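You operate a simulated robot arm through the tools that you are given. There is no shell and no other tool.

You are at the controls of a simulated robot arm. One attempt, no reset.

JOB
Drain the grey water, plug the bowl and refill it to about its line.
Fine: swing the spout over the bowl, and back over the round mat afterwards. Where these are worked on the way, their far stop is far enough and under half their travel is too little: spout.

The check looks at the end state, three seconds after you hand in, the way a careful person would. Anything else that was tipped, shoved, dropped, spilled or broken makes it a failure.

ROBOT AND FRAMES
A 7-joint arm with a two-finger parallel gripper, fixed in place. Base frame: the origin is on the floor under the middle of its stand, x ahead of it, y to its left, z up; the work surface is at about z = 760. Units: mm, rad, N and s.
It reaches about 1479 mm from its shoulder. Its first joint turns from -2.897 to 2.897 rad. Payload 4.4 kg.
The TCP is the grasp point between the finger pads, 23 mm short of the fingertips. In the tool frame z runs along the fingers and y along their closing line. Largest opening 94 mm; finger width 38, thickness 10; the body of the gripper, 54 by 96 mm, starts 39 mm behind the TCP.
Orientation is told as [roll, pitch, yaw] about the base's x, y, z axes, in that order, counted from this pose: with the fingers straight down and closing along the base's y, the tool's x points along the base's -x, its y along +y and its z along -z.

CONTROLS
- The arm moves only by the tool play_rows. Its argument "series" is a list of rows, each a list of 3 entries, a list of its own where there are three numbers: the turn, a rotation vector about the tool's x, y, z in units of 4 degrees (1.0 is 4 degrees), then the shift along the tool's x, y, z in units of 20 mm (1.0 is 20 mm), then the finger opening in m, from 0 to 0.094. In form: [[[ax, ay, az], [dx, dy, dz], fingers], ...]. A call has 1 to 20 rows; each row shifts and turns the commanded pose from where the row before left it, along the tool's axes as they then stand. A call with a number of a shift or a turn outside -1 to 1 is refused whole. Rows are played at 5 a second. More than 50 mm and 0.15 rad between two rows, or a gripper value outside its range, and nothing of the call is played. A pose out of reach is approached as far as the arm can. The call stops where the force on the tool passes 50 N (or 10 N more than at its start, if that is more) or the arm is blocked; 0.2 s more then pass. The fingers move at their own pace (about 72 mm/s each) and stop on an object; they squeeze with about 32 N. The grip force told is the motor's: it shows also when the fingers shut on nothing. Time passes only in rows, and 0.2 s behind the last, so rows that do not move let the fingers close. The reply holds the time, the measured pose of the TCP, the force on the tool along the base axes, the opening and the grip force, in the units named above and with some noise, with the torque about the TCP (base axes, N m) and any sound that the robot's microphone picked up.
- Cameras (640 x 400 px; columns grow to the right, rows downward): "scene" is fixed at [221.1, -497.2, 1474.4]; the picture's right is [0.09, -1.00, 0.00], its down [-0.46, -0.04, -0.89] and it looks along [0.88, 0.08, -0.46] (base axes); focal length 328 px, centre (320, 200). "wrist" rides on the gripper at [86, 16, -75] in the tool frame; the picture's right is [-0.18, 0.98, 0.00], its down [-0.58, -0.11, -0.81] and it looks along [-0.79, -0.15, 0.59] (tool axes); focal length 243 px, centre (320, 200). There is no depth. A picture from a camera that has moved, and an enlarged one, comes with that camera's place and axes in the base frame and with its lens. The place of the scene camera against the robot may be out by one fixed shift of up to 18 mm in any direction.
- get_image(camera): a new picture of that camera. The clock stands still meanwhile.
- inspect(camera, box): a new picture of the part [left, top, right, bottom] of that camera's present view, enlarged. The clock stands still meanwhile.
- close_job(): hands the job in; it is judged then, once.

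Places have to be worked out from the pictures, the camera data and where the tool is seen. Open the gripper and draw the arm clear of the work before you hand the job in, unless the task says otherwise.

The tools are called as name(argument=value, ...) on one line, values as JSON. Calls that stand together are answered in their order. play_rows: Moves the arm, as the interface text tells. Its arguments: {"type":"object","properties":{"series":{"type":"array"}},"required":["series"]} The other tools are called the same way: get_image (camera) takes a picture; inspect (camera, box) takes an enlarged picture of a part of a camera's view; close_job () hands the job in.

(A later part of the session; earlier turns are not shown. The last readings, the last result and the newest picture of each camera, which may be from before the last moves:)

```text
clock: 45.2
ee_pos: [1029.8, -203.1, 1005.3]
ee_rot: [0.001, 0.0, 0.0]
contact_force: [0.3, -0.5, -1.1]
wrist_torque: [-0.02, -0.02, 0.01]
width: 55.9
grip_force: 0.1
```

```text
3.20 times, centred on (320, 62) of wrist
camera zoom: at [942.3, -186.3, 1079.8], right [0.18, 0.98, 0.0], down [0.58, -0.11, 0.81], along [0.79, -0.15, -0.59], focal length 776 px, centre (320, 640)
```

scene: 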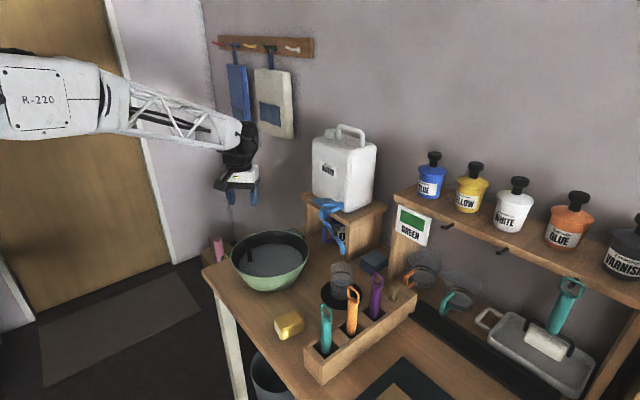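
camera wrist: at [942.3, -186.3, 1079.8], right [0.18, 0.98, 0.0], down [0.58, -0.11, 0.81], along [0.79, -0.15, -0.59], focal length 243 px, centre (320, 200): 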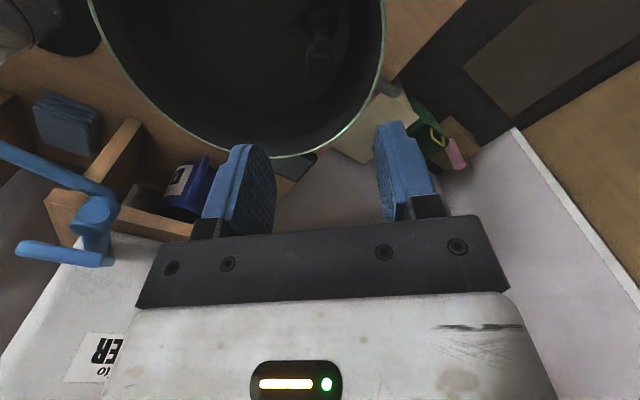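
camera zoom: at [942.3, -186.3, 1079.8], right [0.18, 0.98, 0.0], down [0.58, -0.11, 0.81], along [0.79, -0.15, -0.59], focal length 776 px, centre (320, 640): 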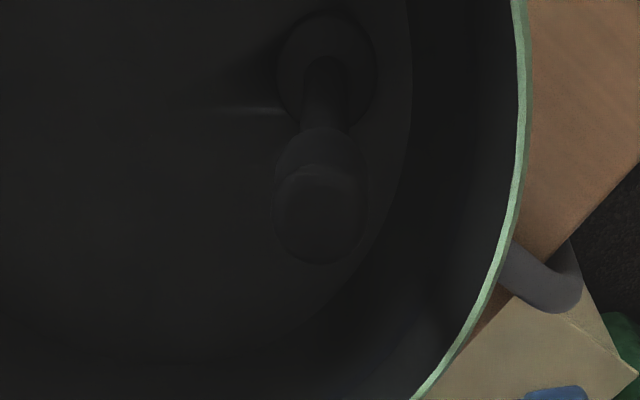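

The plug is seated upright and the bowl is empty. Next is the spout: I rise and travel to above the black knob on the spout arm (around (998,-472)), then yaw so the fingers close along its swing direction.

play_rows(series=[[[0, 0, 0], [0, 0, -1], 0.056], [[0, 0, 0], [0, 0, -1], 0.056], [[0, 0, 0], [0, 0, -1], 0.056], [[0, 0, 0], [0.12, -1, 0], 0.056], [[0, 0, 0], [0.12, -1, 0], 0.056], [[0, 0, 0], [0.12, -1, 0], 0.056], [[0, 0, 0], [0.12, -1, 0], 0.056], [[0, 0, 0], [0.12, -1, 0], 0.056], [[0, 0, 0], [0.12, -1, 0], 0.056], [[0, 0, 0], [0.12, -1, 0], 0.056], [[0, 0, 0], [0.12, -1, 0], 0.056], [[0, 0, 0], [0.12, -1, 0], 0.056], [[0, 0, 0], [0.12, -1, 0], 0.056], [[0, 0, 0], [0.12, -1, 0], 0.056], [[0, 0, 0], [0.12, -1, 0], 0.056], [[0, 0, 0], [0.12, -1, 0], 0.056], [[0, 0, 0], [0.12, -0.4, 0], 0.056], [[0, 0, 0], [0, 0, 0], 0.056]])

get_image(camera="wrist")

inspect(camera="wrist", box=[220, 0, 460, 150])

```text
clock: 49.0
ee_pos: [996.1, -470.2, 1066.9]
ee_rot: [-0.001, 0.001, -0.001]
contact_force: [0.4, -0.1, -0.4]
wrist_torque: [0.01, -0.04, 0.0]
width: 56.0
grip_force: 0.0
```

```text
taken
camera wrist: at [909.5, -454.2, 1141.2], right [0.18, 0.98, 0.0], down [0.58, -0.11, 0.81], along [0.79, -0.15, -0.59], focal length 243 px, centre (320, 200)
```

wrist: 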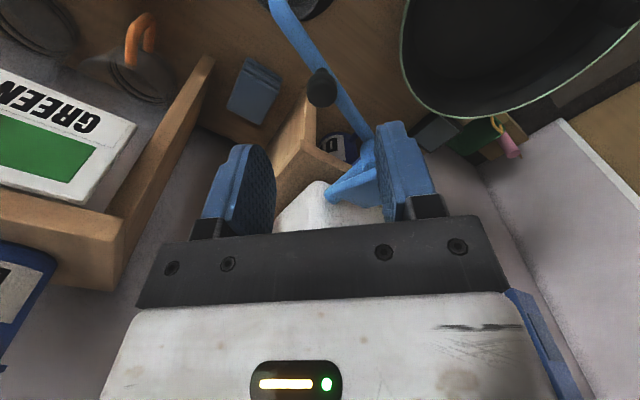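

```text
2.67 times, centred on (340, 75) of wrist
camera zoom: at [909.5, -454.2, 1141.2], right [0.18, 0.98, 0.0], down [0.58, -0.11, 0.81], along [0.79, -0.15, -0.59], focal length 647 px, centre (267, 533)
```

zoom: 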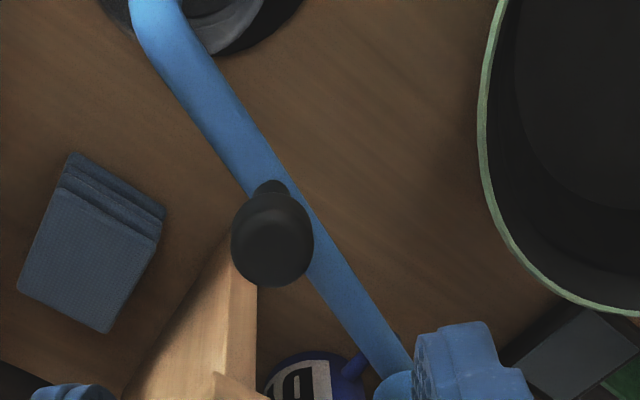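

With several wrist views the knob comes to (1011,-472,960), hub (1094,-429), so arm radius ≈94 mm at about 207°. I align over the knob, yaw +27° so the closing line is along the swing, and go down to just above it.

play_rows(series=[[[0, 0, 0], [-0.75, -0.08, 0], 0.05], [[0, 0, -0.96], [0, 0, 0], 0.046], [[0, 0, -0.96], [0, 0, 0], 0.044], [[0, 0, -0.96], [0, 0, 0], 0.044], [[0, 0, -0.96], [0, 0, 0], 0.044], [[0, 0, -0.96], [0, 0, 0], 0.044], [[0, 0, -0.96], [0, 0, 0], 0.044], [[0, 0, -0.96], [0, 0, 0], 0.044], [[0, 0, 0], [0, 0, 0.7], 0.044], [[0, 0, 0], [0, 0, 0.7], 0.044], [[0, 0, 0], [0, 0, 0.7], 0.044], [[0, 0, 0], [0, 0, 0.7], 0.044], [[0, 0, 0], [0, 0, 0], 0.044]])

get_image(camera="wrist")

inspect(camera="scene", box=[270, 150, 410, 270])

```text
clock: 51.8
ee_pos: [1010.4, -470.9, 1011.2]
ee_rot: [-0.003, -0.002, 0.47]
contact_force: [0.9, -0.2, -0.8]
wrist_torque: [0.03, -0.02, 0.02]
width: 44.3
grip_force: 0.1
```

```text
taken
camera wrist: at [926.2, -495.8, 1084.2], right [-0.28, 0.96, 0.0], down [0.57, 0.17, 0.81], along [0.77, 0.23, -0.59], focal length 243 px, centre (320, 200)
```

wrist: 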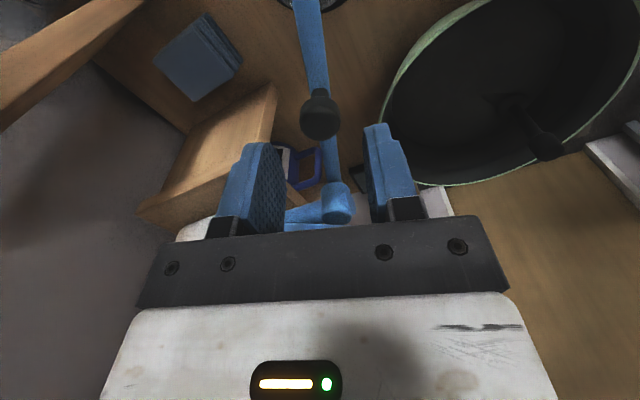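

```text
3.33 times, centred on (340, 210) of scene
camera zoom: at [221.1, -497.2, 1474.4], right [0.09, -1.0, 0.0], down [-0.46, -0.04, -0.89], along [0.88, 0.08, -0.46], focal length 1092 px, centre (253, 167)
```

zoom: 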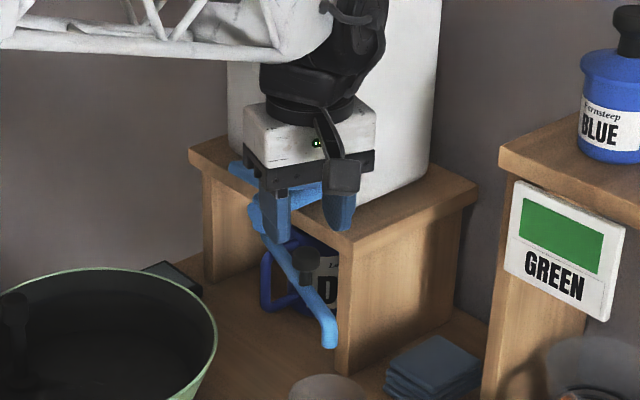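

The knob is dead-centre between the fingers. I descend to straddle it (TCP z≈957).

play_rows(series=[[[0, 0, 0], [0, 0, 0.6], 0.044], [[0, 0, 0], [0, 0, 0.6], 0.044], [[0, 0, 0], [0, 0, 0.6], 0.044], [[0, 0, 0], [0, 0, 0.5], 0.044], [[0, 0, 0], [0, 0, 0.4], 0.044], [[0, 0, 0], [0, 0, 0], 0.036], [[0, 0, 0], [0, 0, 0], 0.036]])

get_image(camera="wrist")

inspect(camera="scene", box=[270, 150, 410, 270])

```text
clock: 53.4
ee_pos: [1009.7, -471.1, 957.3]
ee_rot: [0.0, 0.0, 0.468]
contact_force: [-0.5, 0.4, 0.8]
wrist_torque: [-0.01, 0.02, -0.02]
width: 36.3
grip_force: 0.1
```

```text
taken
camera wrist: at [925.5, -495.5, 1030.7], right [-0.28, 0.96, 0.0], down [0.57, 0.17, 0.81], along [0.77, 0.23, -0.59], focal length 243 px, centre (320, 200)
```

wrist: 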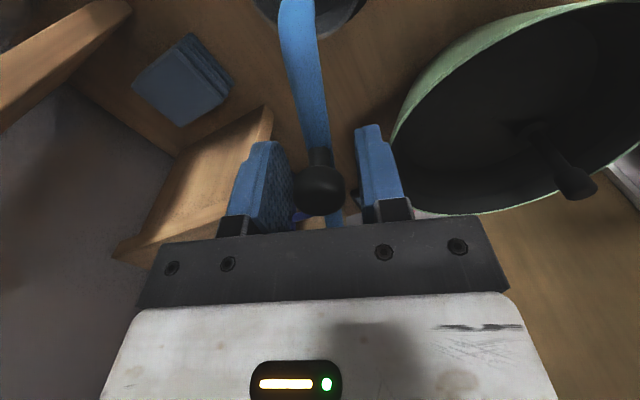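

```text
3.33 times, centred on (340, 210) of scene
camera zoom: at [221.1, -497.2, 1474.4], right [0.09, -1.0, 0.0], down [-0.46, -0.04, -0.89], along [0.88, 0.08, -0.46], focal length 1092 px, centre (253, 167)
```

zoom: 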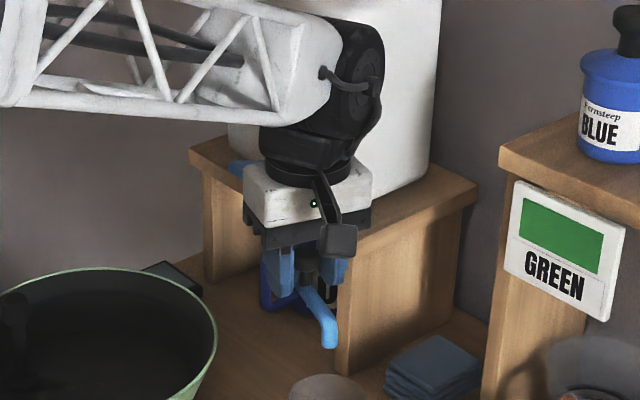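

The knob is now caged between the fingers. I sweep the first part of the arc (about 40°) around the hub, turning with it, and check.

play_rows(series=[[[0, 0, 1], [-0.011, 0.33, 0], 0.036], [[0, 0, 1], [-0.011, 0.33, 0], 0.036], [[0, 0, 1], [-0.011, 0.33, 0], 0.036], [[0, 0, 1], [-0.011, 0.33, 0], 0.036], [[0, 0, 1], [-0.011, 0.33, 0], 0.036], [[0, 0, 1], [-0.011, 0.33, 0], 0.036], [[0, 0, 1], [-0.011, 0.33, 0], 0.036], [[0, 0, 1], [-0.011, 0.33, 0], 0.036], [[0, 0, 0], [0, 0, 0], 0.036]])

get_image(camera="wrist")

get_image(camera="scene")

```text
clock: 55.4
ee_pos: [1000.9, -419.5, 957.4]
ee_rot: [0.0, 0.0, -0.091]
contact_force: [0.6, 0.7, 0.4]
wrist_torque: [-0.04, 0.02, 0.0]
width: 36.0
grip_force: 0.1
```

```text
taken
camera wrist: at [915.1, -396.0, 1030.6], right [0.27, 0.96, 0.0], down [0.57, -0.16, 0.81], along [0.78, -0.22, -0.59], focal length 243 px, centre (320, 200)
```

wrist: 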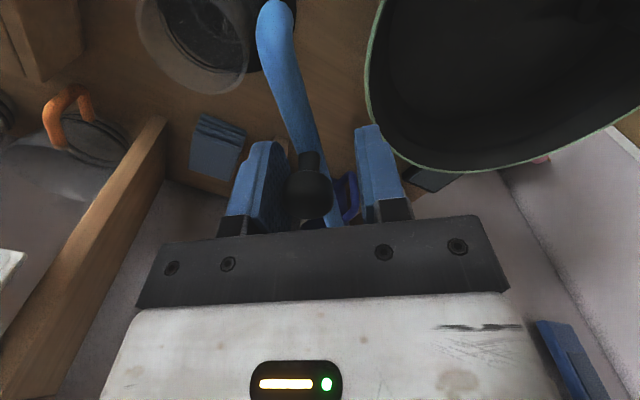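

```text
taken
```

scene: 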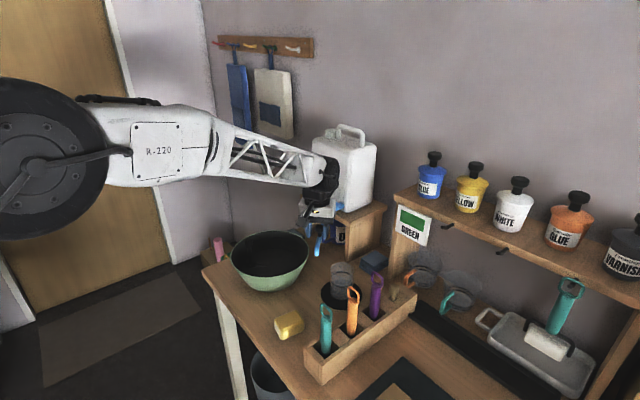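

The spout follows smoothly with negligible force. I continue another 40° of the arc.

play_rows(series=[[[0, 0, 1], [-0.011, 0.33, 0], 0.036], [[0, 0, 1], [-0.011, 0.33, 0], 0.036], [[0, 0, 1], [-0.011, 0.33, 0], 0.036], [[0, 0, 1], [-0.011, 0.33, 0], 0.036], [[0, 0, 1], [-0.011, 0.33, 0], 0.036], [[0, 0, 1], [-0.011, 0.33, 0], 0.036], [[0, 0, 1], [-0.011, 0.33, 0], 0.036], [[0, 0, 1], [-0.011, 0.33, 0], 0.036], [[0, 0, 1], [-0.011, 0.33, 0], 0.036], [[0, 0, 1], [-0.011, 0.33, 0], 0.036], [[0, 0, 0], [0, 0, 0], 0.036]])

get_image(camera="wrist")

get_image(camera="scene")

```text
clock: 57.8
ee_pos: [1027.7, -361.3, 957.1]
ee_rot: [0.0, -0.001, -0.789]
contact_force: [-0.2, -0.3, 0.3]
wrist_torque: [-0.01, 0.02, -0.01]
width: 36.2
grip_force: 0.1
```

```text
taken
camera wrist: at [977.9, -288.6, 1030.7], right [0.83, 0.56, 0.0], down [0.33, -0.49, 0.81], along [0.45, -0.67, -0.59], focal length 243 px, centre (320, 200)
```

wrist: 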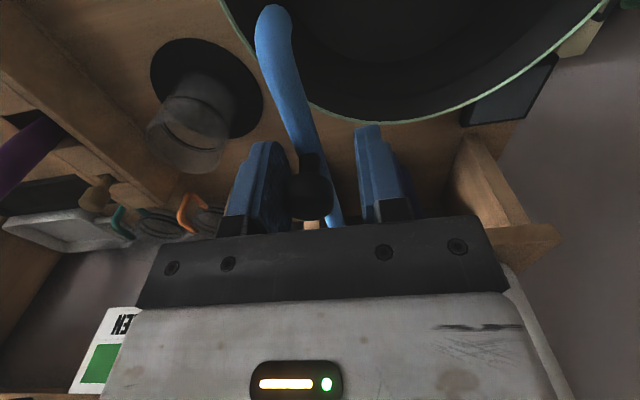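

```text
taken
```

scene: 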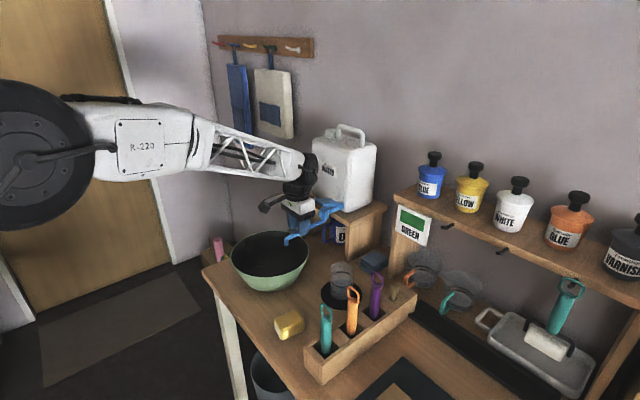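

The spout tip has just crossed over the bowl's rim. I continue gently toward the middle of the bowl, watching for the stop.

play_rows(series=[[[0, 0, 1], [-0.011, 0.33, 0], 0.036], [[0, 0, 1], [-0.011, 0.33, 0], 0.036], [[0, 0, 1], [-0.011, 0.33, 0], 0.036], [[0, 0, 1], [-0.011, 0.33, 0], 0.036], [[0, 0, 0], [0, 0, 0], 0.036]])

get_image(camera="wrist")

inspect(camera="scene", box=[220, 150, 380, 300])

```text
clock: 59.0
ee_pos: [1049.7, -346.1, 958.3]
ee_rot: [0.001, 0.0, -1.066]
contact_force: [0.1, 0.4, 0.0]
wrist_torque: [-0.01, 0.01, 0.01]
width: 36.0
grip_force: 0.0
```

```text
taken
camera wrist: at [1021.3, -262.7, 1030.8], right [0.95, 0.31, 0.0], down [0.19, -0.56, 0.81], along [0.25, -0.77, -0.59], focal length 243 px, centre (320, 200)
```

wrist: 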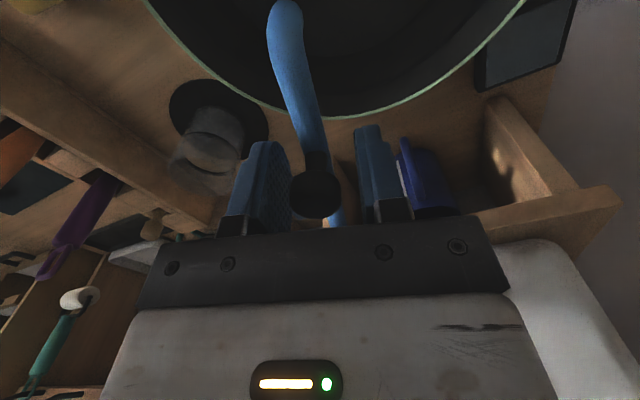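

```text
2.67 times, centred on (300, 225) of scene
camera zoom: at [221.1, -497.2, 1474.4], right [0.09, -1.0, 0.0], down [-0.46, -0.04, -0.89], along [0.88, 0.08, -0.46], focal length 873 px, centre (373, 133)
```

zoom: 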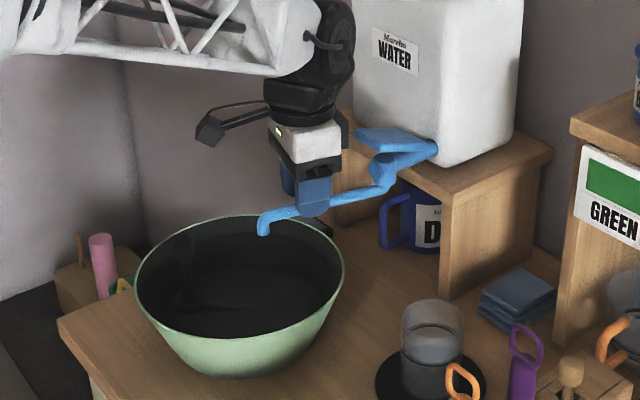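

The spout tip is now well inside the bowl's rim (about 30 mm from its centre). I open the fingers off the knob and lift straight up, then turn the yaw back and close the fingers ready for the lever.

play_rows(series=[[[0, 0, 0], [0, 0, 0], 0.056], [[0, 0, 0], [0, -0.2, 0], 0.056], [[0, 0, 0], [0, 0, -0.6], 0.056], [[0, 0, 0], [0, 0, -0.8], 0.056], [[0, 0, 0], [0, 0, -0.9], 0.056], [[0, 0, 0], [0, 0, -0.9], 0.056], [[0, 0, 0], [0, 0, -0.9], 0.056], [[0, 0, 0], [0, 0, -0.9], 0.056], [[0, 0, 0], [0, 0, -0.9], 0.056], [[0, 0, -1], [0, 0, 0], 0.03], [[0, 0, -1], [0, 0, 0], 0.01], [[0, 0, -1], [0, 0, 0], 0.0], [[0, 0, -1], [0, 0, 0], 0.0], [[0, 0, -1], [0, 0, 0], 0.0], [[0, 0, -1], [0, 0, 0], 0.0], [[0, 0, -1], [0, 0, 0], 0.0], [[0, 0, -1], [0, 0, 0], 0.0], [[0, 0, -1], [0, 0, 0], 0.0], [[0, 0, -1], [0, 0, 0], 0.0]])

get_image(camera="wrist")

get_image(camera="scene")

```text
clock: 63.0
ee_pos: [1046.1, -347.9, 1074.2]
ee_rot: [0.002, 0.002, -0.369]
contact_force: [0.2, 0.2, -0.4]
wrist_torque: [-0.02, 0.0, -0.06]
width: 0.0
grip_force: 32.1
```

```text
taken
camera wrist: at [970.8, -301.3, 1148.1], right [0.53, 0.85, 0.0], down [0.5, -0.31, 0.81], along [0.69, -0.42, -0.59], focal length 243 px, centre (320, 200)
```

wrist: 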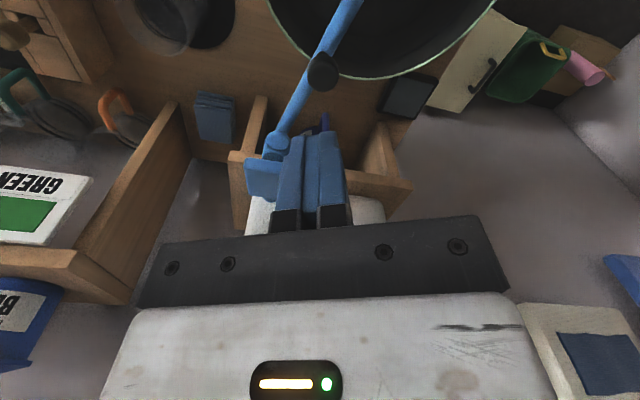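

```text
taken
```

scene: 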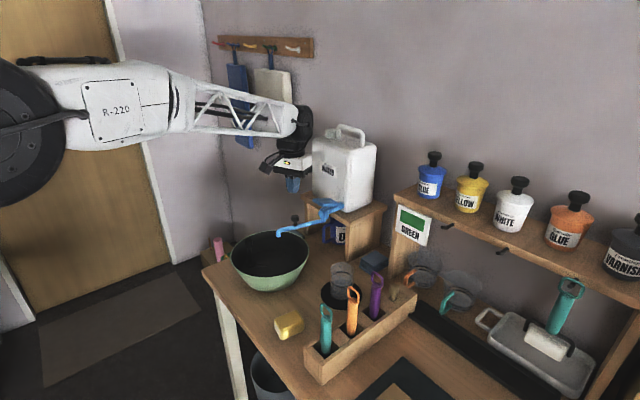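

Spout parked over the bowl and the gripper is clear. I tilt the fingers 20° forward (keeps the wrist away from the tank) and move above the paddle's outer part.

play_rows(series=[[[0, -1, 0], [0, 0, 0], 0.0], [[0, -1, 0], [0, 0, 0], 0.0], [[0, -1, 0], [0, 0, 0], 0.0], [[0, -1, 0], [0, 0, 0], 0.0], [[0, -1, 0], [0, 0, 0], 0.0], [[0, 0, 0], [-0.5, -0.4, 0.2], 0.0], [[0, 0, 0], [-0.5, -0.4, 0.2], 0.0], [[0, 0, 0], [-0.5, -0.4, 0.2], 0.0], [[0, 0, 0], [0, 0, 0], 0.0]])

get_image(camera="wrist")

inspect(camera="scene", box=[260, 100, 400, 250])

```text
clock: 65.0
ee_pos: [1067.5, -382.3, 1072.9]
ee_rot: [0.0, -0.349, -0.369]
contact_force: [-0.5, -1.1, 0.1]
wrist_torque: [0.0, -0.01, 0.02]
width: 0.0
grip_force: 32.0
```

```text
taken
camera wrist: at [973.0, -328.3, 1112.6], right [0.52, 0.85, 0.06], down [0.21, -0.2, 0.96], along [0.83, -0.48, -0.28], focal length 243 px, centre (320, 200)
```

wrist: 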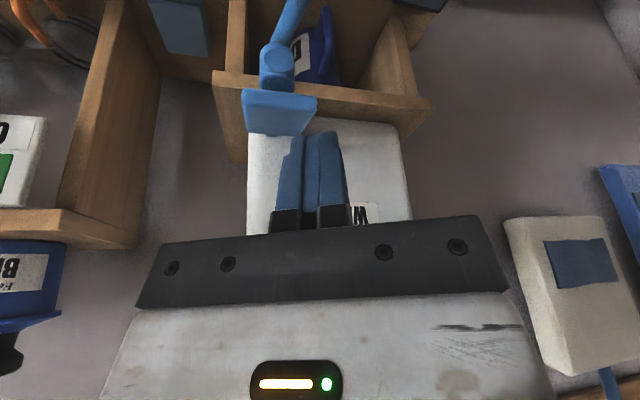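

```text
2.67 times, centred on (330, 175) of scene
camera zoom: at [221.1, -497.2, 1474.4], right [0.09, -1.0, 0.0], down [-0.46, -0.04, -0.89], along [0.88, 0.08, -0.46], focal length 873 px, centre (293, 267)
```

zoom: 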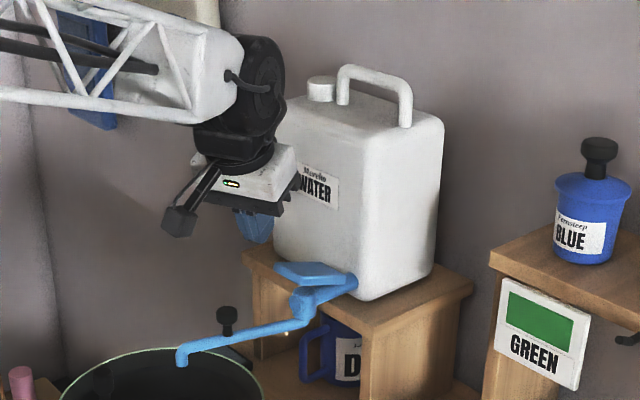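

The paddle's outer edge is confirmed near (1080,-416,998). I move so the fingertip is above the paddle just inside its outer edge.

play_rows(series=[[[0, 0, 0], [-0.55, -0.49, 0.4], 0.0], [[0, 0, 0], [-0.55, -0.49, 0.4], 0.0], [[0, 0, 0], [-0.55, -0.49, 0.4], 0.0], [[0, 0, 0], [0, 0, 0], 0.0]])

get_image(camera="wrist")

inspect(camera="scene", box=[260, 100, 400, 250])

```text
clock: 66.0
ee_pos: [1093.5, -422.7, 1061.7]
ee_rot: [-0.001, -0.349, -0.368]
contact_force: [-0.7, 0.7, -0.3]
wrist_torque: [0.01, 0.03, -0.03]
width: 0.1
grip_force: 32.3
```

```text
taken
camera wrist: at [999.3, -368.9, 1101.2], right [0.52, 0.85, 0.06], down [0.21, -0.2, 0.96], along [0.83, -0.48, -0.28], focal length 243 px, centre (320, 200)
```

wrist: 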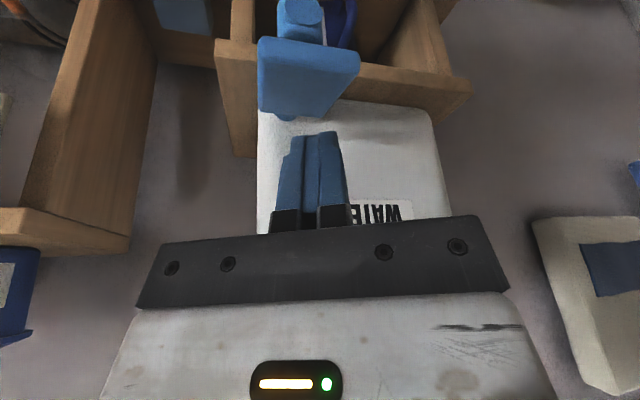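

```text
2.67 times, centred on (330, 175) of scene
camera zoom: at [221.1, -497.2, 1474.4], right [0.09, -1.0, 0.0], down [-0.46, -0.04, -0.89], along [0.88, 0.08, -0.46], focal length 873 px, centre (293, 267)
```

zoom: 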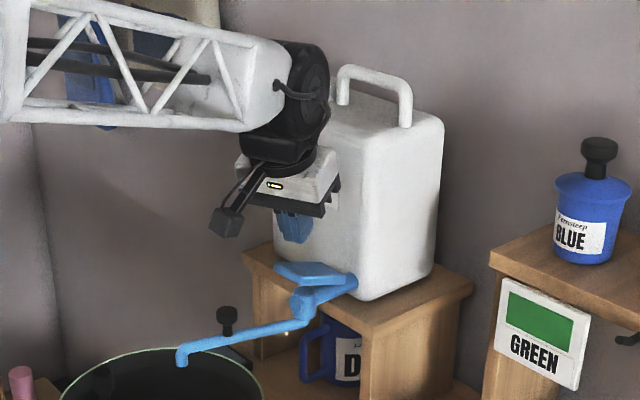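

The contact point will land ~13 mm inside the outer edge, centred on the paddle. I descend vertically toward it, slowly.

play_rows(series=[[[0, 0, 0], [0.085, 0, 0.235], 0.0], [[0, 0, 0], [0.085, 0, 0.235], 0.0], [[0, 0, 0], [0.085, 0, 0.235], 0.0], [[0, 0, 0], [0.085, 0, 0.235], 0.0], [[0, 0, 0], [0.085, 0, 0.235], 0.0], [[0, 0, 0], [0.051, 0, 0.141], 0.0], [[0, 0, 0], [0.051, 0, 0.141], 0.0], [[0, 0, 0], [0, 0, 0], 0.0]])

get_image(camera="wrist")

inspect(camera="scene", box=[220, 150, 360, 290])

```text
clock: 67.8
ee_pos: [1093.4, -423.5, 1032.8]
ee_rot: [0.0, -0.347, -0.369]
contact_force: [0.0, -0.3, 0.5]
wrist_torque: [0.0, 0.0, 0.0]
width: 0.0
grip_force: 31.8
```

```text
taken
camera wrist: at [998.7, -369.0, 1071.6], right [0.52, 0.85, 0.06], down [0.21, -0.2, 0.96], along [0.83, -0.48, -0.28], focal length 243 px, centre (320, 200)
```

wrist: 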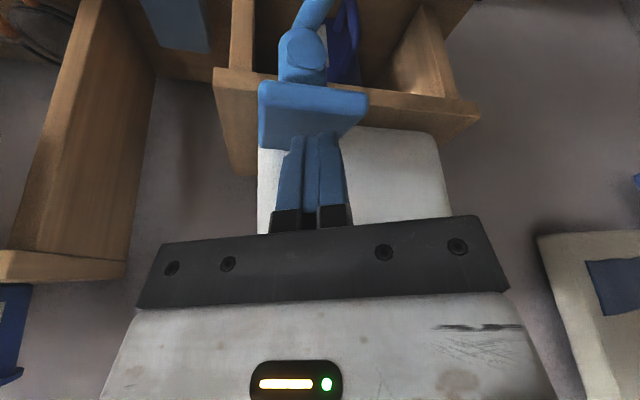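

```text
2.86 times, centred on (290, 220) of scene
camera zoom: at [221.1, -497.2, 1474.4], right [0.09, -1.0, 0.0], down [-0.46, -0.04, -0.89], along [0.88, 0.08, -0.46], focal length 936 px, centre (406, 143)
```

zoom: 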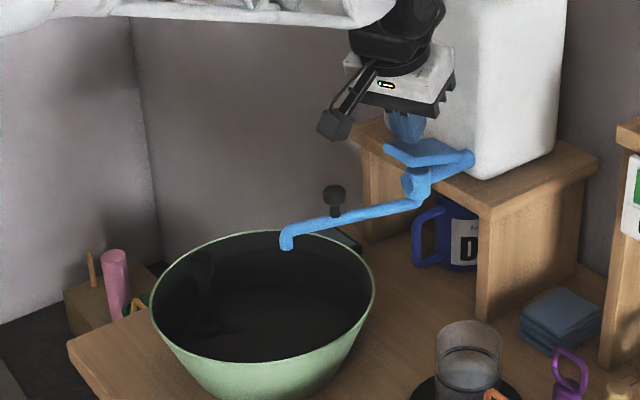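

Fingertip is just above the paddle and the scene camera has a clear view of the bowl. I continue down in small steps to find contact.

play_rows(series=[[[0, 0, 0], [0.068, 0, 0.188], 0.0], [[0, 0, 0], [0.068, 0, 0.188], 0.0], [[0, 0, 0], [0.068, 0, 0.188], 0.0], [[0, 0, 0], [0, 0, 0], 0.0]])

inspect(camera="scene", box=[220, 150, 360, 290])

get_image(camera="wrist")

```text
clock: 68.8
ee_pos: [1093.2, -423.8, 1019.6]
ee_rot: [-0.001, -0.349, -0.366]
contact_force: [-1.1, 0.1, 1.5]
wrist_torque: [0.05, 0.01, 0.01]
width: 0.0
grip_force: 32.2
```

```text
2.86 times, centred on (290, 220) of scene
camera zoom: at [221.1, -497.2, 1474.4], right [0.09, -1.0, 0.0], down [-0.46, -0.04, -0.89], along [0.88, 0.08, -0.46], focal length 936 px, centre (406, 143)
```

zoom: 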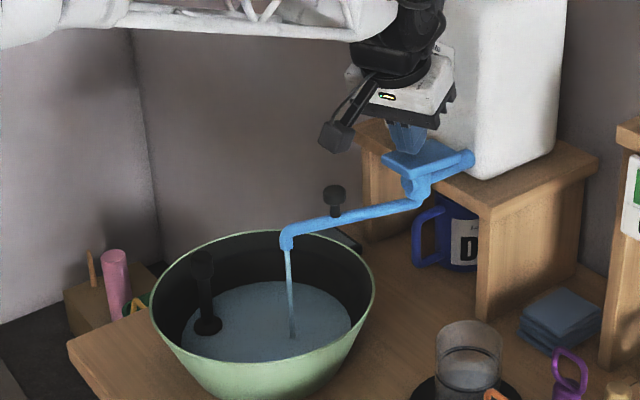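

```text
taken
camera wrist: at [998.8, -369.8, 1059.2], right [0.52, 0.85, 0.06], down [0.21, -0.2, 0.96], along [0.83, -0.48, -0.28], focal length 243 px, centre (320, 200)
```

wrist: 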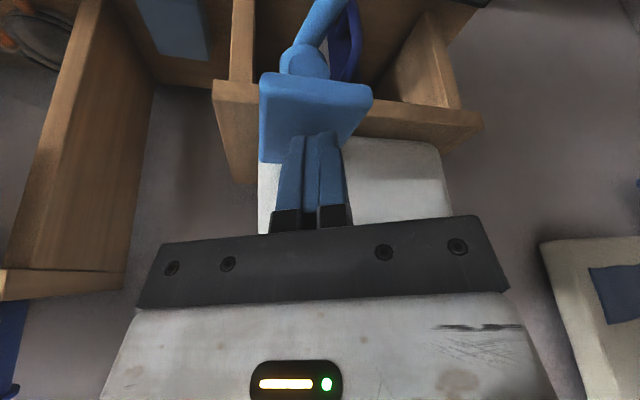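

Water is already running into the bowl with only ~1.5 N on the paddle. The clock stands still between calls, so I inspect the level closely against the line.

inspect(camera="scene", box=[225, 220, 315, 280])

```text
6.67 times, centred on (270, 250) of scene
camera zoom: at [221.1, -497.2, 1474.4], right [0.09, -1.0, 0.0], down [-0.46, -0.04, -0.89], along [0.88, 0.08, -0.46], focal length 2183 px, centre (653, -133)
```

zoom: 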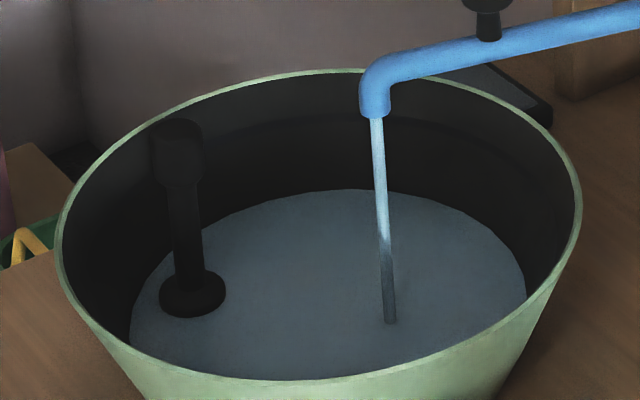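

The level is still just above the floor; the line on the back wall is near row 118 in this zoom, water edge at row 190. I hold and let it run for about a second.

play_rows(series=[[[0, 0, 0], [0, 0, 0], 0.0], [[0, 0, 0], [0, 0, 0], 0.0], [[0, 0, 0], [0, 0, 0], 0.0], [[0, 0, 0], [0, 0, 0], 0.0], [[0, 0, 0], [0, 0, 0], 0.0]])

inspect(camera="scene", box=[225, 220, 315, 280])

```text
clock: 70.0
ee_pos: [1092.3, -423.7, 1019.5]
ee_rot: [0.0, -0.348, -0.368]
contact_force: [-0.6, -0.4, 1.9]
wrist_torque: [-0.02, 0.02, 0.0]
width: 0.0
grip_force: 32.1
```

```text
6.67 times, centred on (270, 250) of scene
camera zoom: at [221.1, -497.2, 1474.4], right [0.09, -1.0, 0.0], down [-0.46, -0.04, -0.89], along [0.88, 0.08, -0.46], focal length 2183 px, centre (653, -133)
```

zoom: 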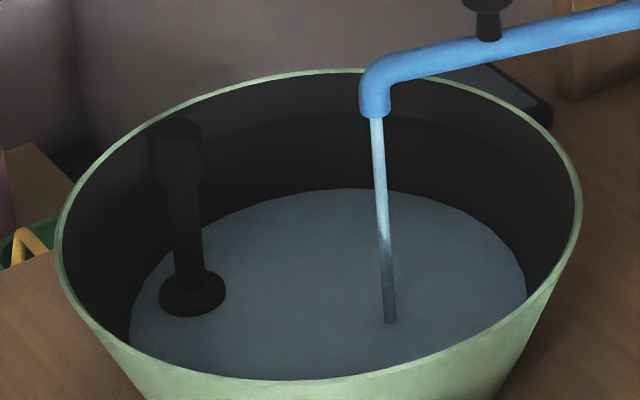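

The level rises slowly (about a pixel per second here). I press the paddle 6 mm more for a better flow and watch.

play_rows(series=[[[0, 0, 0], [0.051, 0, 0.141], 0.0], [[0, 0, 0], [0.051, 0, 0.141], 0.0], [[0, 0, 0], [0, 0, 0], 0.0], [[0, 0, 0], [0, 0, 0], 0.0], [[0, 0, 0], [0, 0, 0], 0.0], [[0, 0, 0], [0, 0, 0], 0.0]])

inspect(camera="scene", box=[225, 220, 315, 280])

inspect(camera="scene", box=[270, 150, 390, 250])

```text
clock: 71.5
ee_pos: [1093.1, -424.0, 1018.5]
ee_rot: [0.001, -0.355, -0.369]
contact_force: [1.5, -1.3, 3.8]
wrist_torque: [0.04, 0.0, 0.04]
width: 0.1
grip_force: 31.9
stopped in row 6: the force on the tool passed its limit at 51 N (the readings are from after the stop); the commanded pose is now the measured one
```

```text
6.67 times, centred on (270, 250) of scene
camera zoom: at [221.1, -497.2, 1474.4], right [0.09, -1.0, 0.0], down [-0.46, -0.04, -0.89], along [0.88, 0.08, -0.46], focal length 2183 px, centre (653, -133)
```

zoom: 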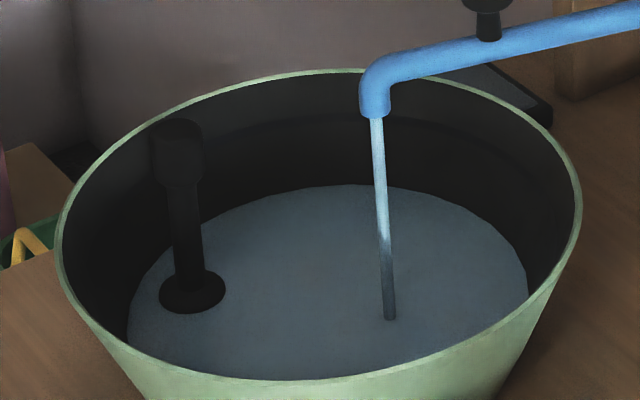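

```text
4.00 times, centred on (330, 200) of scene
camera zoom: at [221.1, -497.2, 1474.4], right [0.09, -1.0, 0.0], down [-0.46, -0.04, -0.89], along [0.88, 0.08, -0.46], focal length 1310 px, centre (280, 200)
```

zoom: 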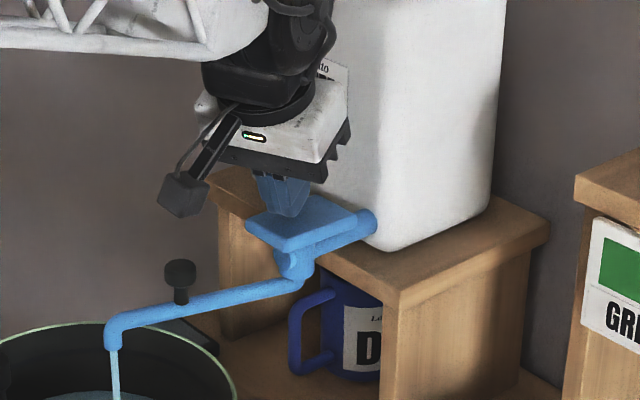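

The paddle is at its bottom stop (flow is full on) and I'm holding it with ~4 N. The level rose to row 184; I hold for 4 s and re-check.

play_rows(series=[[[0, 0, 0], [0, 0, 0], 0.0], [[0, 0, 0], [0, 0, 0], 0.0], [[0, 0, 0], [0, 0, 0], 0.0], [[0, 0, 0], [0, 0, 0], 0.0], [[0, 0, 0], [0, 0, 0], 0.0], [[0, 0, 0], [0, 0, 0], 0.0], [[0, 0, 0], [0, 0, 0], 0.0], [[0, 0, 0], [0, 0, 0], 0.0], [[0, 0, 0], [0, 0, 0], 0.0], [[0, 0, 0], [0, 0, 0], 0.0], [[0, 0, 0], [0, 0, 0], 0.0], [[0, 0, 0], [0, 0, 0], 0.0], [[0, 0, 0], [0, 0, 0], 0.0], [[0, 0, 0], [0, 0, 0], 0.0], [[0, 0, 0], [0, 0, 0], 0.0], [[0, 0, 0], [0, 0, 0], 0.0], [[0, 0, 0], [0, 0, 0], 0.0], [[0, 0, 0], [0, 0, 0], 0.0], [[0, 0, 0], [0, 0, 0], 0.0], [[0, 0, 0], [0, 0, 0], 0.0]])

inspect(camera="scene", box=[225, 220, 315, 280])

```text
clock: 75.7
ee_pos: [1093.5, -423.1, 1018.6]
ee_rot: [0.0, -0.355, -0.369]
contact_force: [5.8, -6.0, 17.8]
wrist_torque: [-0.1, 0.02, 0.08]
width: 0.1
grip_force: 31.5
```

```text
6.67 times, centred on (270, 250) of scene
camera zoom: at [221.1, -497.2, 1474.4], right [0.09, -1.0, 0.0], down [-0.46, -0.04, -0.89], along [0.88, 0.08, -0.46], focal length 2183 px, centre (653, -133)
```

zoom: 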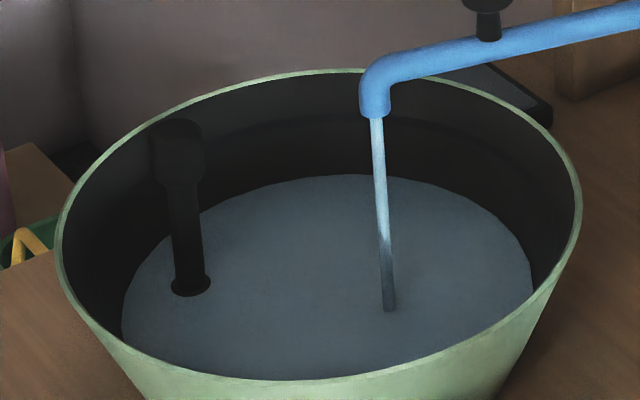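

Rising about 2 px/s (now row 176, line near 118). I hold for another 8 s.

play_rows(series=[[[0, 0, 0], [0, 0, 0], 0.0], [[0, 0, 0], [0, 0, 0], 0.0], [[0, 0, 0], [0, 0, 0], 0.0], [[0, 0, 0], [0, 0, 0], 0.0], [[0, 0, 0], [0, 0, 0], 0.0], [[0, 0, 0], [0, 0, 0], 0.0], [[0, 0, 0], [0, 0, 0], 0.0], [[0, 0, 0], [0, 0, 0], 0.0], [[0, 0, 0], [0, 0, 0], 0.0], [[0, 0, 0], [0, 0, 0], 0.0], [[0, 0, 0], [0, 0, 0], 0.0], [[0, 0, 0], [0, 0, 0], 0.0], [[0, 0, 0], [0, 0, 0], 0.0], [[0, 0, 0], [0, 0, 0], 0.0], [[0, 0, 0], [0, 0, 0], 0.0], [[0, 0, 0], [0, 0, 0], 0.0], [[0, 0, 0], [0, 0, 0], 0.0], [[0, 0, 0], [0, 0, 0], 0.0], [[0, 0, 0], [0, 0, 0], 0.0], [[0, 0, 0], [0, 0, 0], 0.0]])

inspect(camera="scene", box=[225, 220, 315, 280])

play_rows(series=[[[0, 0, 0], [0, 0, 0], 0.0], [[0, 0, 0], [0, 0, 0], 0.0], [[0, 0, 0], [0, 0, 0], 0.0], [[0, 0, 0], [0, 0, 0], 0.0], [[0, 0, 0], [0, 0, 0], 0.0], [[0, 0, 0], [0, 0, 0], 0.0], [[0, 0, 0], [0, 0, 0], 0.0], [[0, 0, 0], [0, 0, 0], 0.0], [[0, 0, 0], [0, 0, 0], 0.0], [[0, 0, 0], [0, 0, 0], 0.0], [[0, 0, 0], [0, 0, 0], 0.0], [[0, 0, 0], [0, 0, 0], 0.0], [[0, 0, 0], [0, 0, 0], 0.0], [[0, 0, 0], [0, 0, 0], 0.0], [[0, 0, 0], [0, 0, 0], 0.0], [[0, 0, 0], [0, 0, 0], 0.0], [[0, 0, 0], [0, 0, 0], 0.0], [[0, 0, 0], [0, 0, 0], 0.0], [[0, 0, 0], [0, 0, 0], 0.0], [[0, 0, 0], [0, 0, 0], 0.0]])

inspect(camera="scene", box=[225, 220, 315, 280])

```text
clock: 79.9
ee_pos: [1092.2, -424.3, 1018.8]
ee_rot: [0.0, -0.353, -0.368]
contact_force: [4.2, -4.6, 21.5]
wrist_torque: [-0.03, 0.05, 0.01]
width: 0.0
grip_force: 31.8
```

```text
6.67 times, centred on (270, 250) of scene
camera zoom: at [221.1, -497.2, 1474.4], right [0.09, -1.0, 0.0], down [-0.46, -0.04, -0.89], along [0.88, 0.08, -0.46], focal length 2183 px, centre (653, -133)
```

zoom: 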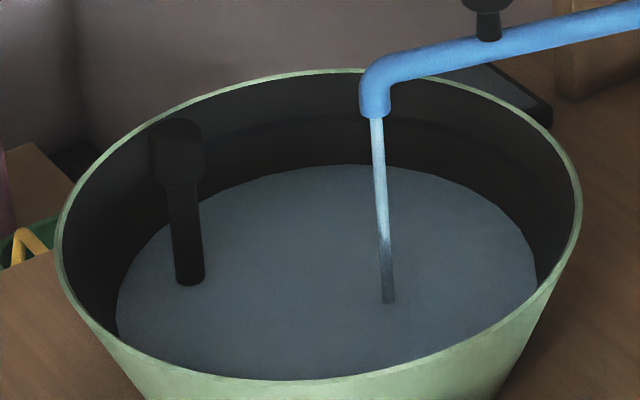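

```text
clock: 84.1
ee_pos: [1092.1, -423.0, 1018.8]
ee_rot: [0.0, -0.354, -0.367]
contact_force: [3.1, -2.4, 23.0]
wrist_torque: [0.05, 0.1, -0.02]
width: 0.0
grip_force: 32.0
```

```text
6.67 times, centred on (270, 250) of scene
camera zoom: at [221.1, -497.2, 1474.4], right [0.09, -1.0, 0.0], down [-0.46, -0.04, -0.89], along [0.88, 0.08, -0.46], focal length 2183 px, centre (653, -133)
```

zoom: 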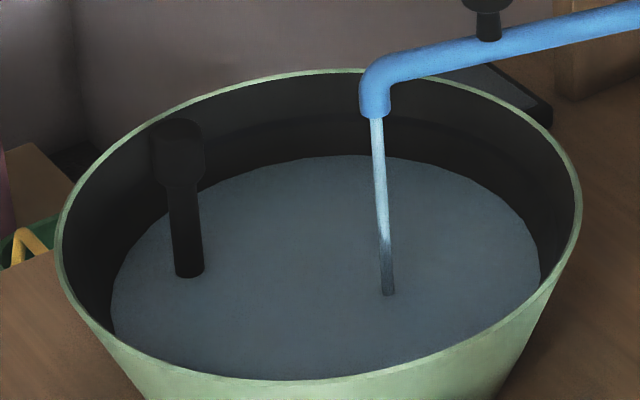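

Now row 155, rising ~2.2 px/s; about 37 px remain to the line. I hold for another 8 s.

play_rows(series=[[[0, 0, 0], [0, 0, 0], 0.0], [[0, 0, 0], [0, 0, 0], 0.0], [[0, 0, 0], [0, 0, 0], 0.0], [[0, 0, 0], [0, 0, 0], 0.0], [[0, 0, 0], [0, 0, 0], 0.0], [[0, 0, 0], [0, 0, 0], 0.0], [[0, 0, 0], [0, 0, 0], 0.0], [[0, 0, 0], [0, 0, 0], 0.0], [[0, 0, 0], [0, 0, 0], 0.0], [[0, 0, 0], [0, 0, 0], 0.0], [[0, 0, 0], [0, 0, 0], 0.0], [[0, 0, 0], [0, 0, 0], 0.0], [[0, 0, 0], [0, 0, 0], 0.0], [[0, 0, 0], [0, 0, 0], 0.0], [[0, 0, 0], [0, 0, 0], 0.0], [[0, 0, 0], [0, 0, 0], 0.0], [[0, 0, 0], [0, 0, 0], 0.0], [[0, 0, 0], [0, 0, 0], 0.0], [[0, 0, 0], [0, 0, 0], 0.0], [[0, 0, 0], [0, 0, 0], 0.0]])

play_rows(series=[[[0, 0, 0], [0, 0, 0], 0.0], [[0, 0, 0], [0, 0, 0], 0.0], [[0, 0, 0], [0, 0, 0], 0.0], [[0, 0, 0], [0, 0, 0], 0.0], [[0, 0, 0], [0, 0, 0], 0.0], [[0, 0, 0], [0, 0, 0], 0.0], [[0, 0, 0], [0, 0, 0], 0.0], [[0, 0, 0], [0, 0, 0], 0.0], [[0, 0, 0], [0, 0, 0], 0.0], [[0, 0, 0], [0, 0, 0], 0.0], [[0, 0, 0], [0, 0, 0], 0.0], [[0, 0, 0], [0, 0, 0], 0.0], [[0, 0, 0], [0, 0, 0], 0.0], [[0, 0, 0], [0, 0, 0], 0.0], [[0, 0, 0], [0, 0, 0], 0.0], [[0, 0, 0], [0, 0, 0], 0.0], [[0, 0, 0], [0, 0, 0], 0.0], [[0, 0, 0], [0, 0, 0], 0.0]])

inspect(camera="scene", box=[225, 220, 315, 280])

```text
clock: 88.3
ee_pos: [1092.8, -423.9, 1016.9]
ee_rot: [-0.001, -0.354, -0.368]
contact_force: [1.9, -2.1, 22.0]
wrist_torque: [0.06, 0.18, 0.0]
width: 0.2
grip_force: 31.7
```

```text
clock: 92.1
ee_pos: [1093.4, -423.2, 1016.7]
ee_rot: [-0.001, -0.355, -0.368]
contact_force: [0.5, -0.9, 21.5]
wrist_torque: [0.11, 0.18, 0.0]
width: 0.1
grip_force: 31.9
```

```text
6.67 times, centred on (270, 250) of scene
camera zoom: at [221.1, -497.2, 1474.4], right [0.09, -1.0, 0.0], down [-0.46, -0.04, -0.89], along [0.88, 0.08, -0.46], focal length 2183 px, centre (653, -133)
```

zoom: 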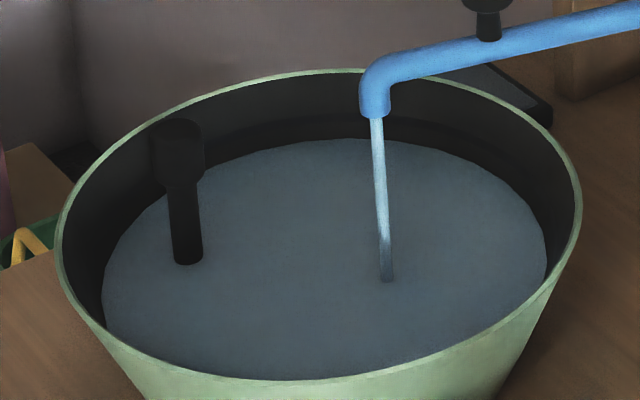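

The water edge is at row 138. I zoom on the back wall to see the line precisely.

inspect(camera="scene", box=[255, 224, 305, 250])

```text
12.80 times, centred on (280, 237) of scene
camera zoom: at [221.1, -497.2, 1474.4], right [0.09, -1.0, 0.0], down [-0.46, -0.04, -0.89], along [0.88, 0.08, -0.46], focal length 4192 px, centre (832, -274)
```

zoom: 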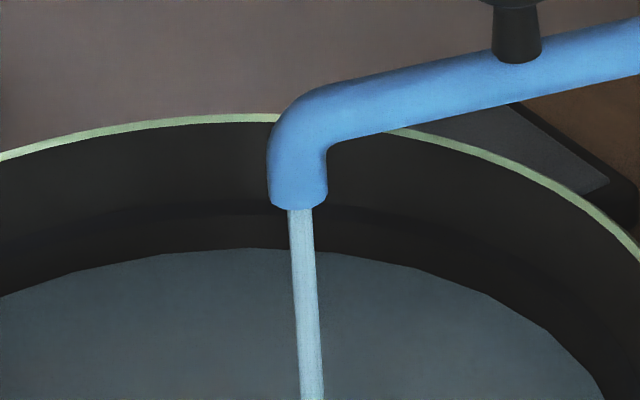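

The dark line's centre is at row ~206 and water at 247 in this zoom, about 10 s more at the present rate. I hold ~6.5 s then re-check.

play_rows(series=[[[0, 0, 0], [0, 0, 0], 0.0], [[0, 0, 0], [0, 0, 0], 0.0], [[0, 0, 0], [0, 0, 0], 0.0], [[0, 0, 0], [0, 0, 0], 0.0], [[0, 0, 0], [0, 0, 0], 0.0], [[0, 0, 0], [0, 0, 0], 0.0], [[0, 0, 0], [0, 0, 0], 0.0], [[0, 0, 0], [0, 0, 0], 0.0], [[0, 0, 0], [0, 0, 0], 0.0], [[0, 0, 0], [0, 0, 0], 0.0], [[0, 0, 0], [0, 0, 0], 0.0], [[0, 0, 0], [0, 0, 0], 0.0], [[0, 0, 0], [0, 0, 0], 0.0], [[0, 0, 0], [0, 0, 0], 0.0], [[0, 0, 0], [0, 0, 0], 0.0], [[0, 0, 0], [0, 0, 0], 0.0], [[0, 0, 0], [0, 0, 0], 0.0], [[0, 0, 0], [0, 0, 0], 0.0], [[0, 0, 0], [0, 0, 0], 0.0], [[0, 0, 0], [0, 0, 0], 0.0]])

inspect(camera="scene", box=[255, 224, 305, 250])

play_rows(series=[[[0, 0, 0], [0, 0, 0], 0.0], [[0, 0, 0], [0, 0, 0], 0.0], [[0, 0, 0], [0, 0, 0], 0.0], [[0, 0, 0], [0, 0, 0], 0.0], [[0, 0, 0], [0, 0, 0], 0.0], [[0, 0, 0], [0, 0, 0], 0.0], [[0, 0, 0], [0, 0, 0], 0.0], [[0, 0, 0], [0, 0, 0], 0.0], [[0, 0, 0], [0, 0, 0], 0.0], [[0, 0, 0], [0, 0, 0], 0.0]])

inspect(camera="scene", box=[255, 224, 305, 250])

```text
clock: 96.3
ee_pos: [1092.7, -422.7, 1017.3]
ee_rot: [0.0, -0.354, -0.369]
contact_force: [0.6, -0.3, 21.7]
wrist_torque: [0.05, 0.14, 0.04]
width: 0.2
grip_force: 32.4
```

```text
12.80 times, centred on (280, 237) of scene
camera zoom: at [221.1, -497.2, 1474.4], right [0.09, -1.0, 0.0], down [-0.46, -0.04, -0.89], along [0.88, 0.08, -0.46], focal length 4192 px, centre (832, -274)
```

zoom: 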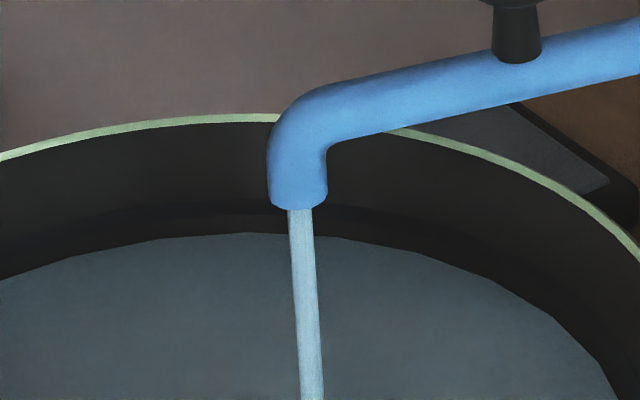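

```text
clock: 98.5
ee_pos: [1093.1, -423.3, 1018.1]
ee_rot: [0.0, -0.354, -0.368]
contact_force: [0.6, -1.7, 21.5]
wrist_torque: [0.06, 0.17, 0.0]
width: 0.1
grip_force: 32.0
```

```text
12.80 times, centred on (280, 237) of scene
camera zoom: at [221.1, -497.2, 1474.4], right [0.09, -1.0, 0.0], down [-0.46, -0.04, -0.89], along [0.88, 0.08, -0.46], focal length 4192 px, centre (832, -274)
```

zoom: 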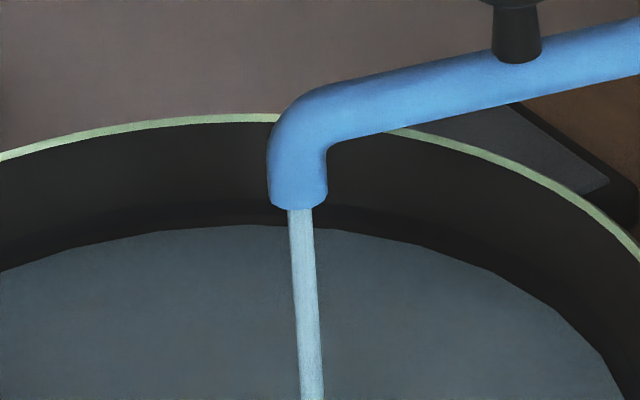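

Water edge row 225, line centre ~206: about 5 s left. I hold 3.2 s and check once more before releasing.

play_rows(series=[[[0, 0, 0], [0, 0, 0], 0.0], [[0, 0, 0], [0, 0, 0], 0.0], [[0, 0, 0], [0, 0, 0], 0.0], [[0, 0, 0], [0, 0, 0], 0.0], [[0, 0, 0], [0, 0, 0], 0.0], [[0, 0, 0], [0, 0, 0], 0.0], [[0, 0, 0], [0, 0, 0], 0.0], [[0, 0, 0], [0, 0, 0], 0.0], [[0, 0, 0], [0, 0, 0], 0.0], [[0, 0, 0], [0, 0, 0], 0.0], [[0, 0, 0], [0, 0, 0], 0.0], [[0, 0, 0], [0, 0, 0], 0.0], [[0, 0, 0], [0, 0, 0], 0.0], [[0, 0, 0], [0, 0, 0], 0.0], [[0, 0, 0], [0, 0, 0], 0.0]])

inspect(camera="scene", box=[255, 224, 305, 250])

inspect(camera="scene", box=[225, 220, 315, 280])

```text
clock: 101.7
ee_pos: [1093.5, -423.6, 1017.1]
ee_rot: [-0.002, -0.354, -0.368]
contact_force: [1.4, -0.2, 22.1]
wrist_torque: [0.16, 0.17, 0.07]
width: 0.0
grip_force: 31.9
```

```text
12.80 times, centred on (280, 237) of scene
camera zoom: at [221.1, -497.2, 1474.4], right [0.09, -1.0, 0.0], down [-0.46, -0.04, -0.89], along [0.88, 0.08, -0.46], focal length 4192 px, centre (832, -274)
```

zoom: 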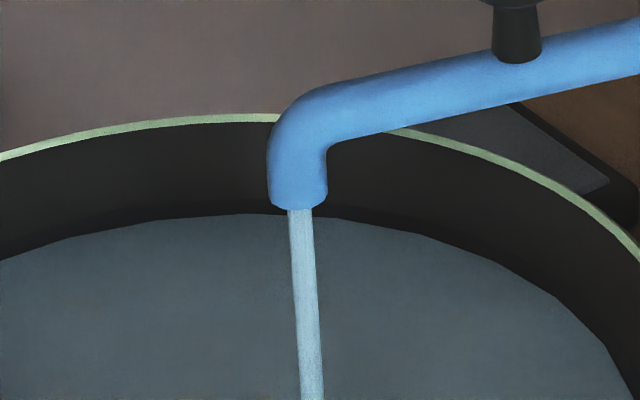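

```text
6.67 times, centred on (270, 250) of scene
camera zoom: at [221.1, -497.2, 1474.4], right [0.09, -1.0, 0.0], down [-0.46, -0.04, -0.89], along [0.88, 0.08, -0.46], focal length 2183 px, centre (653, -133)
```

zoom: 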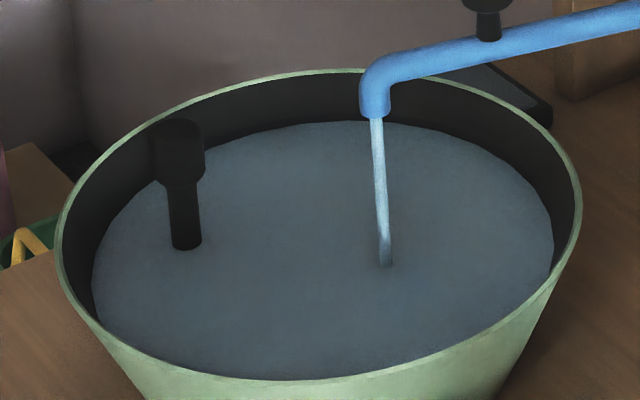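

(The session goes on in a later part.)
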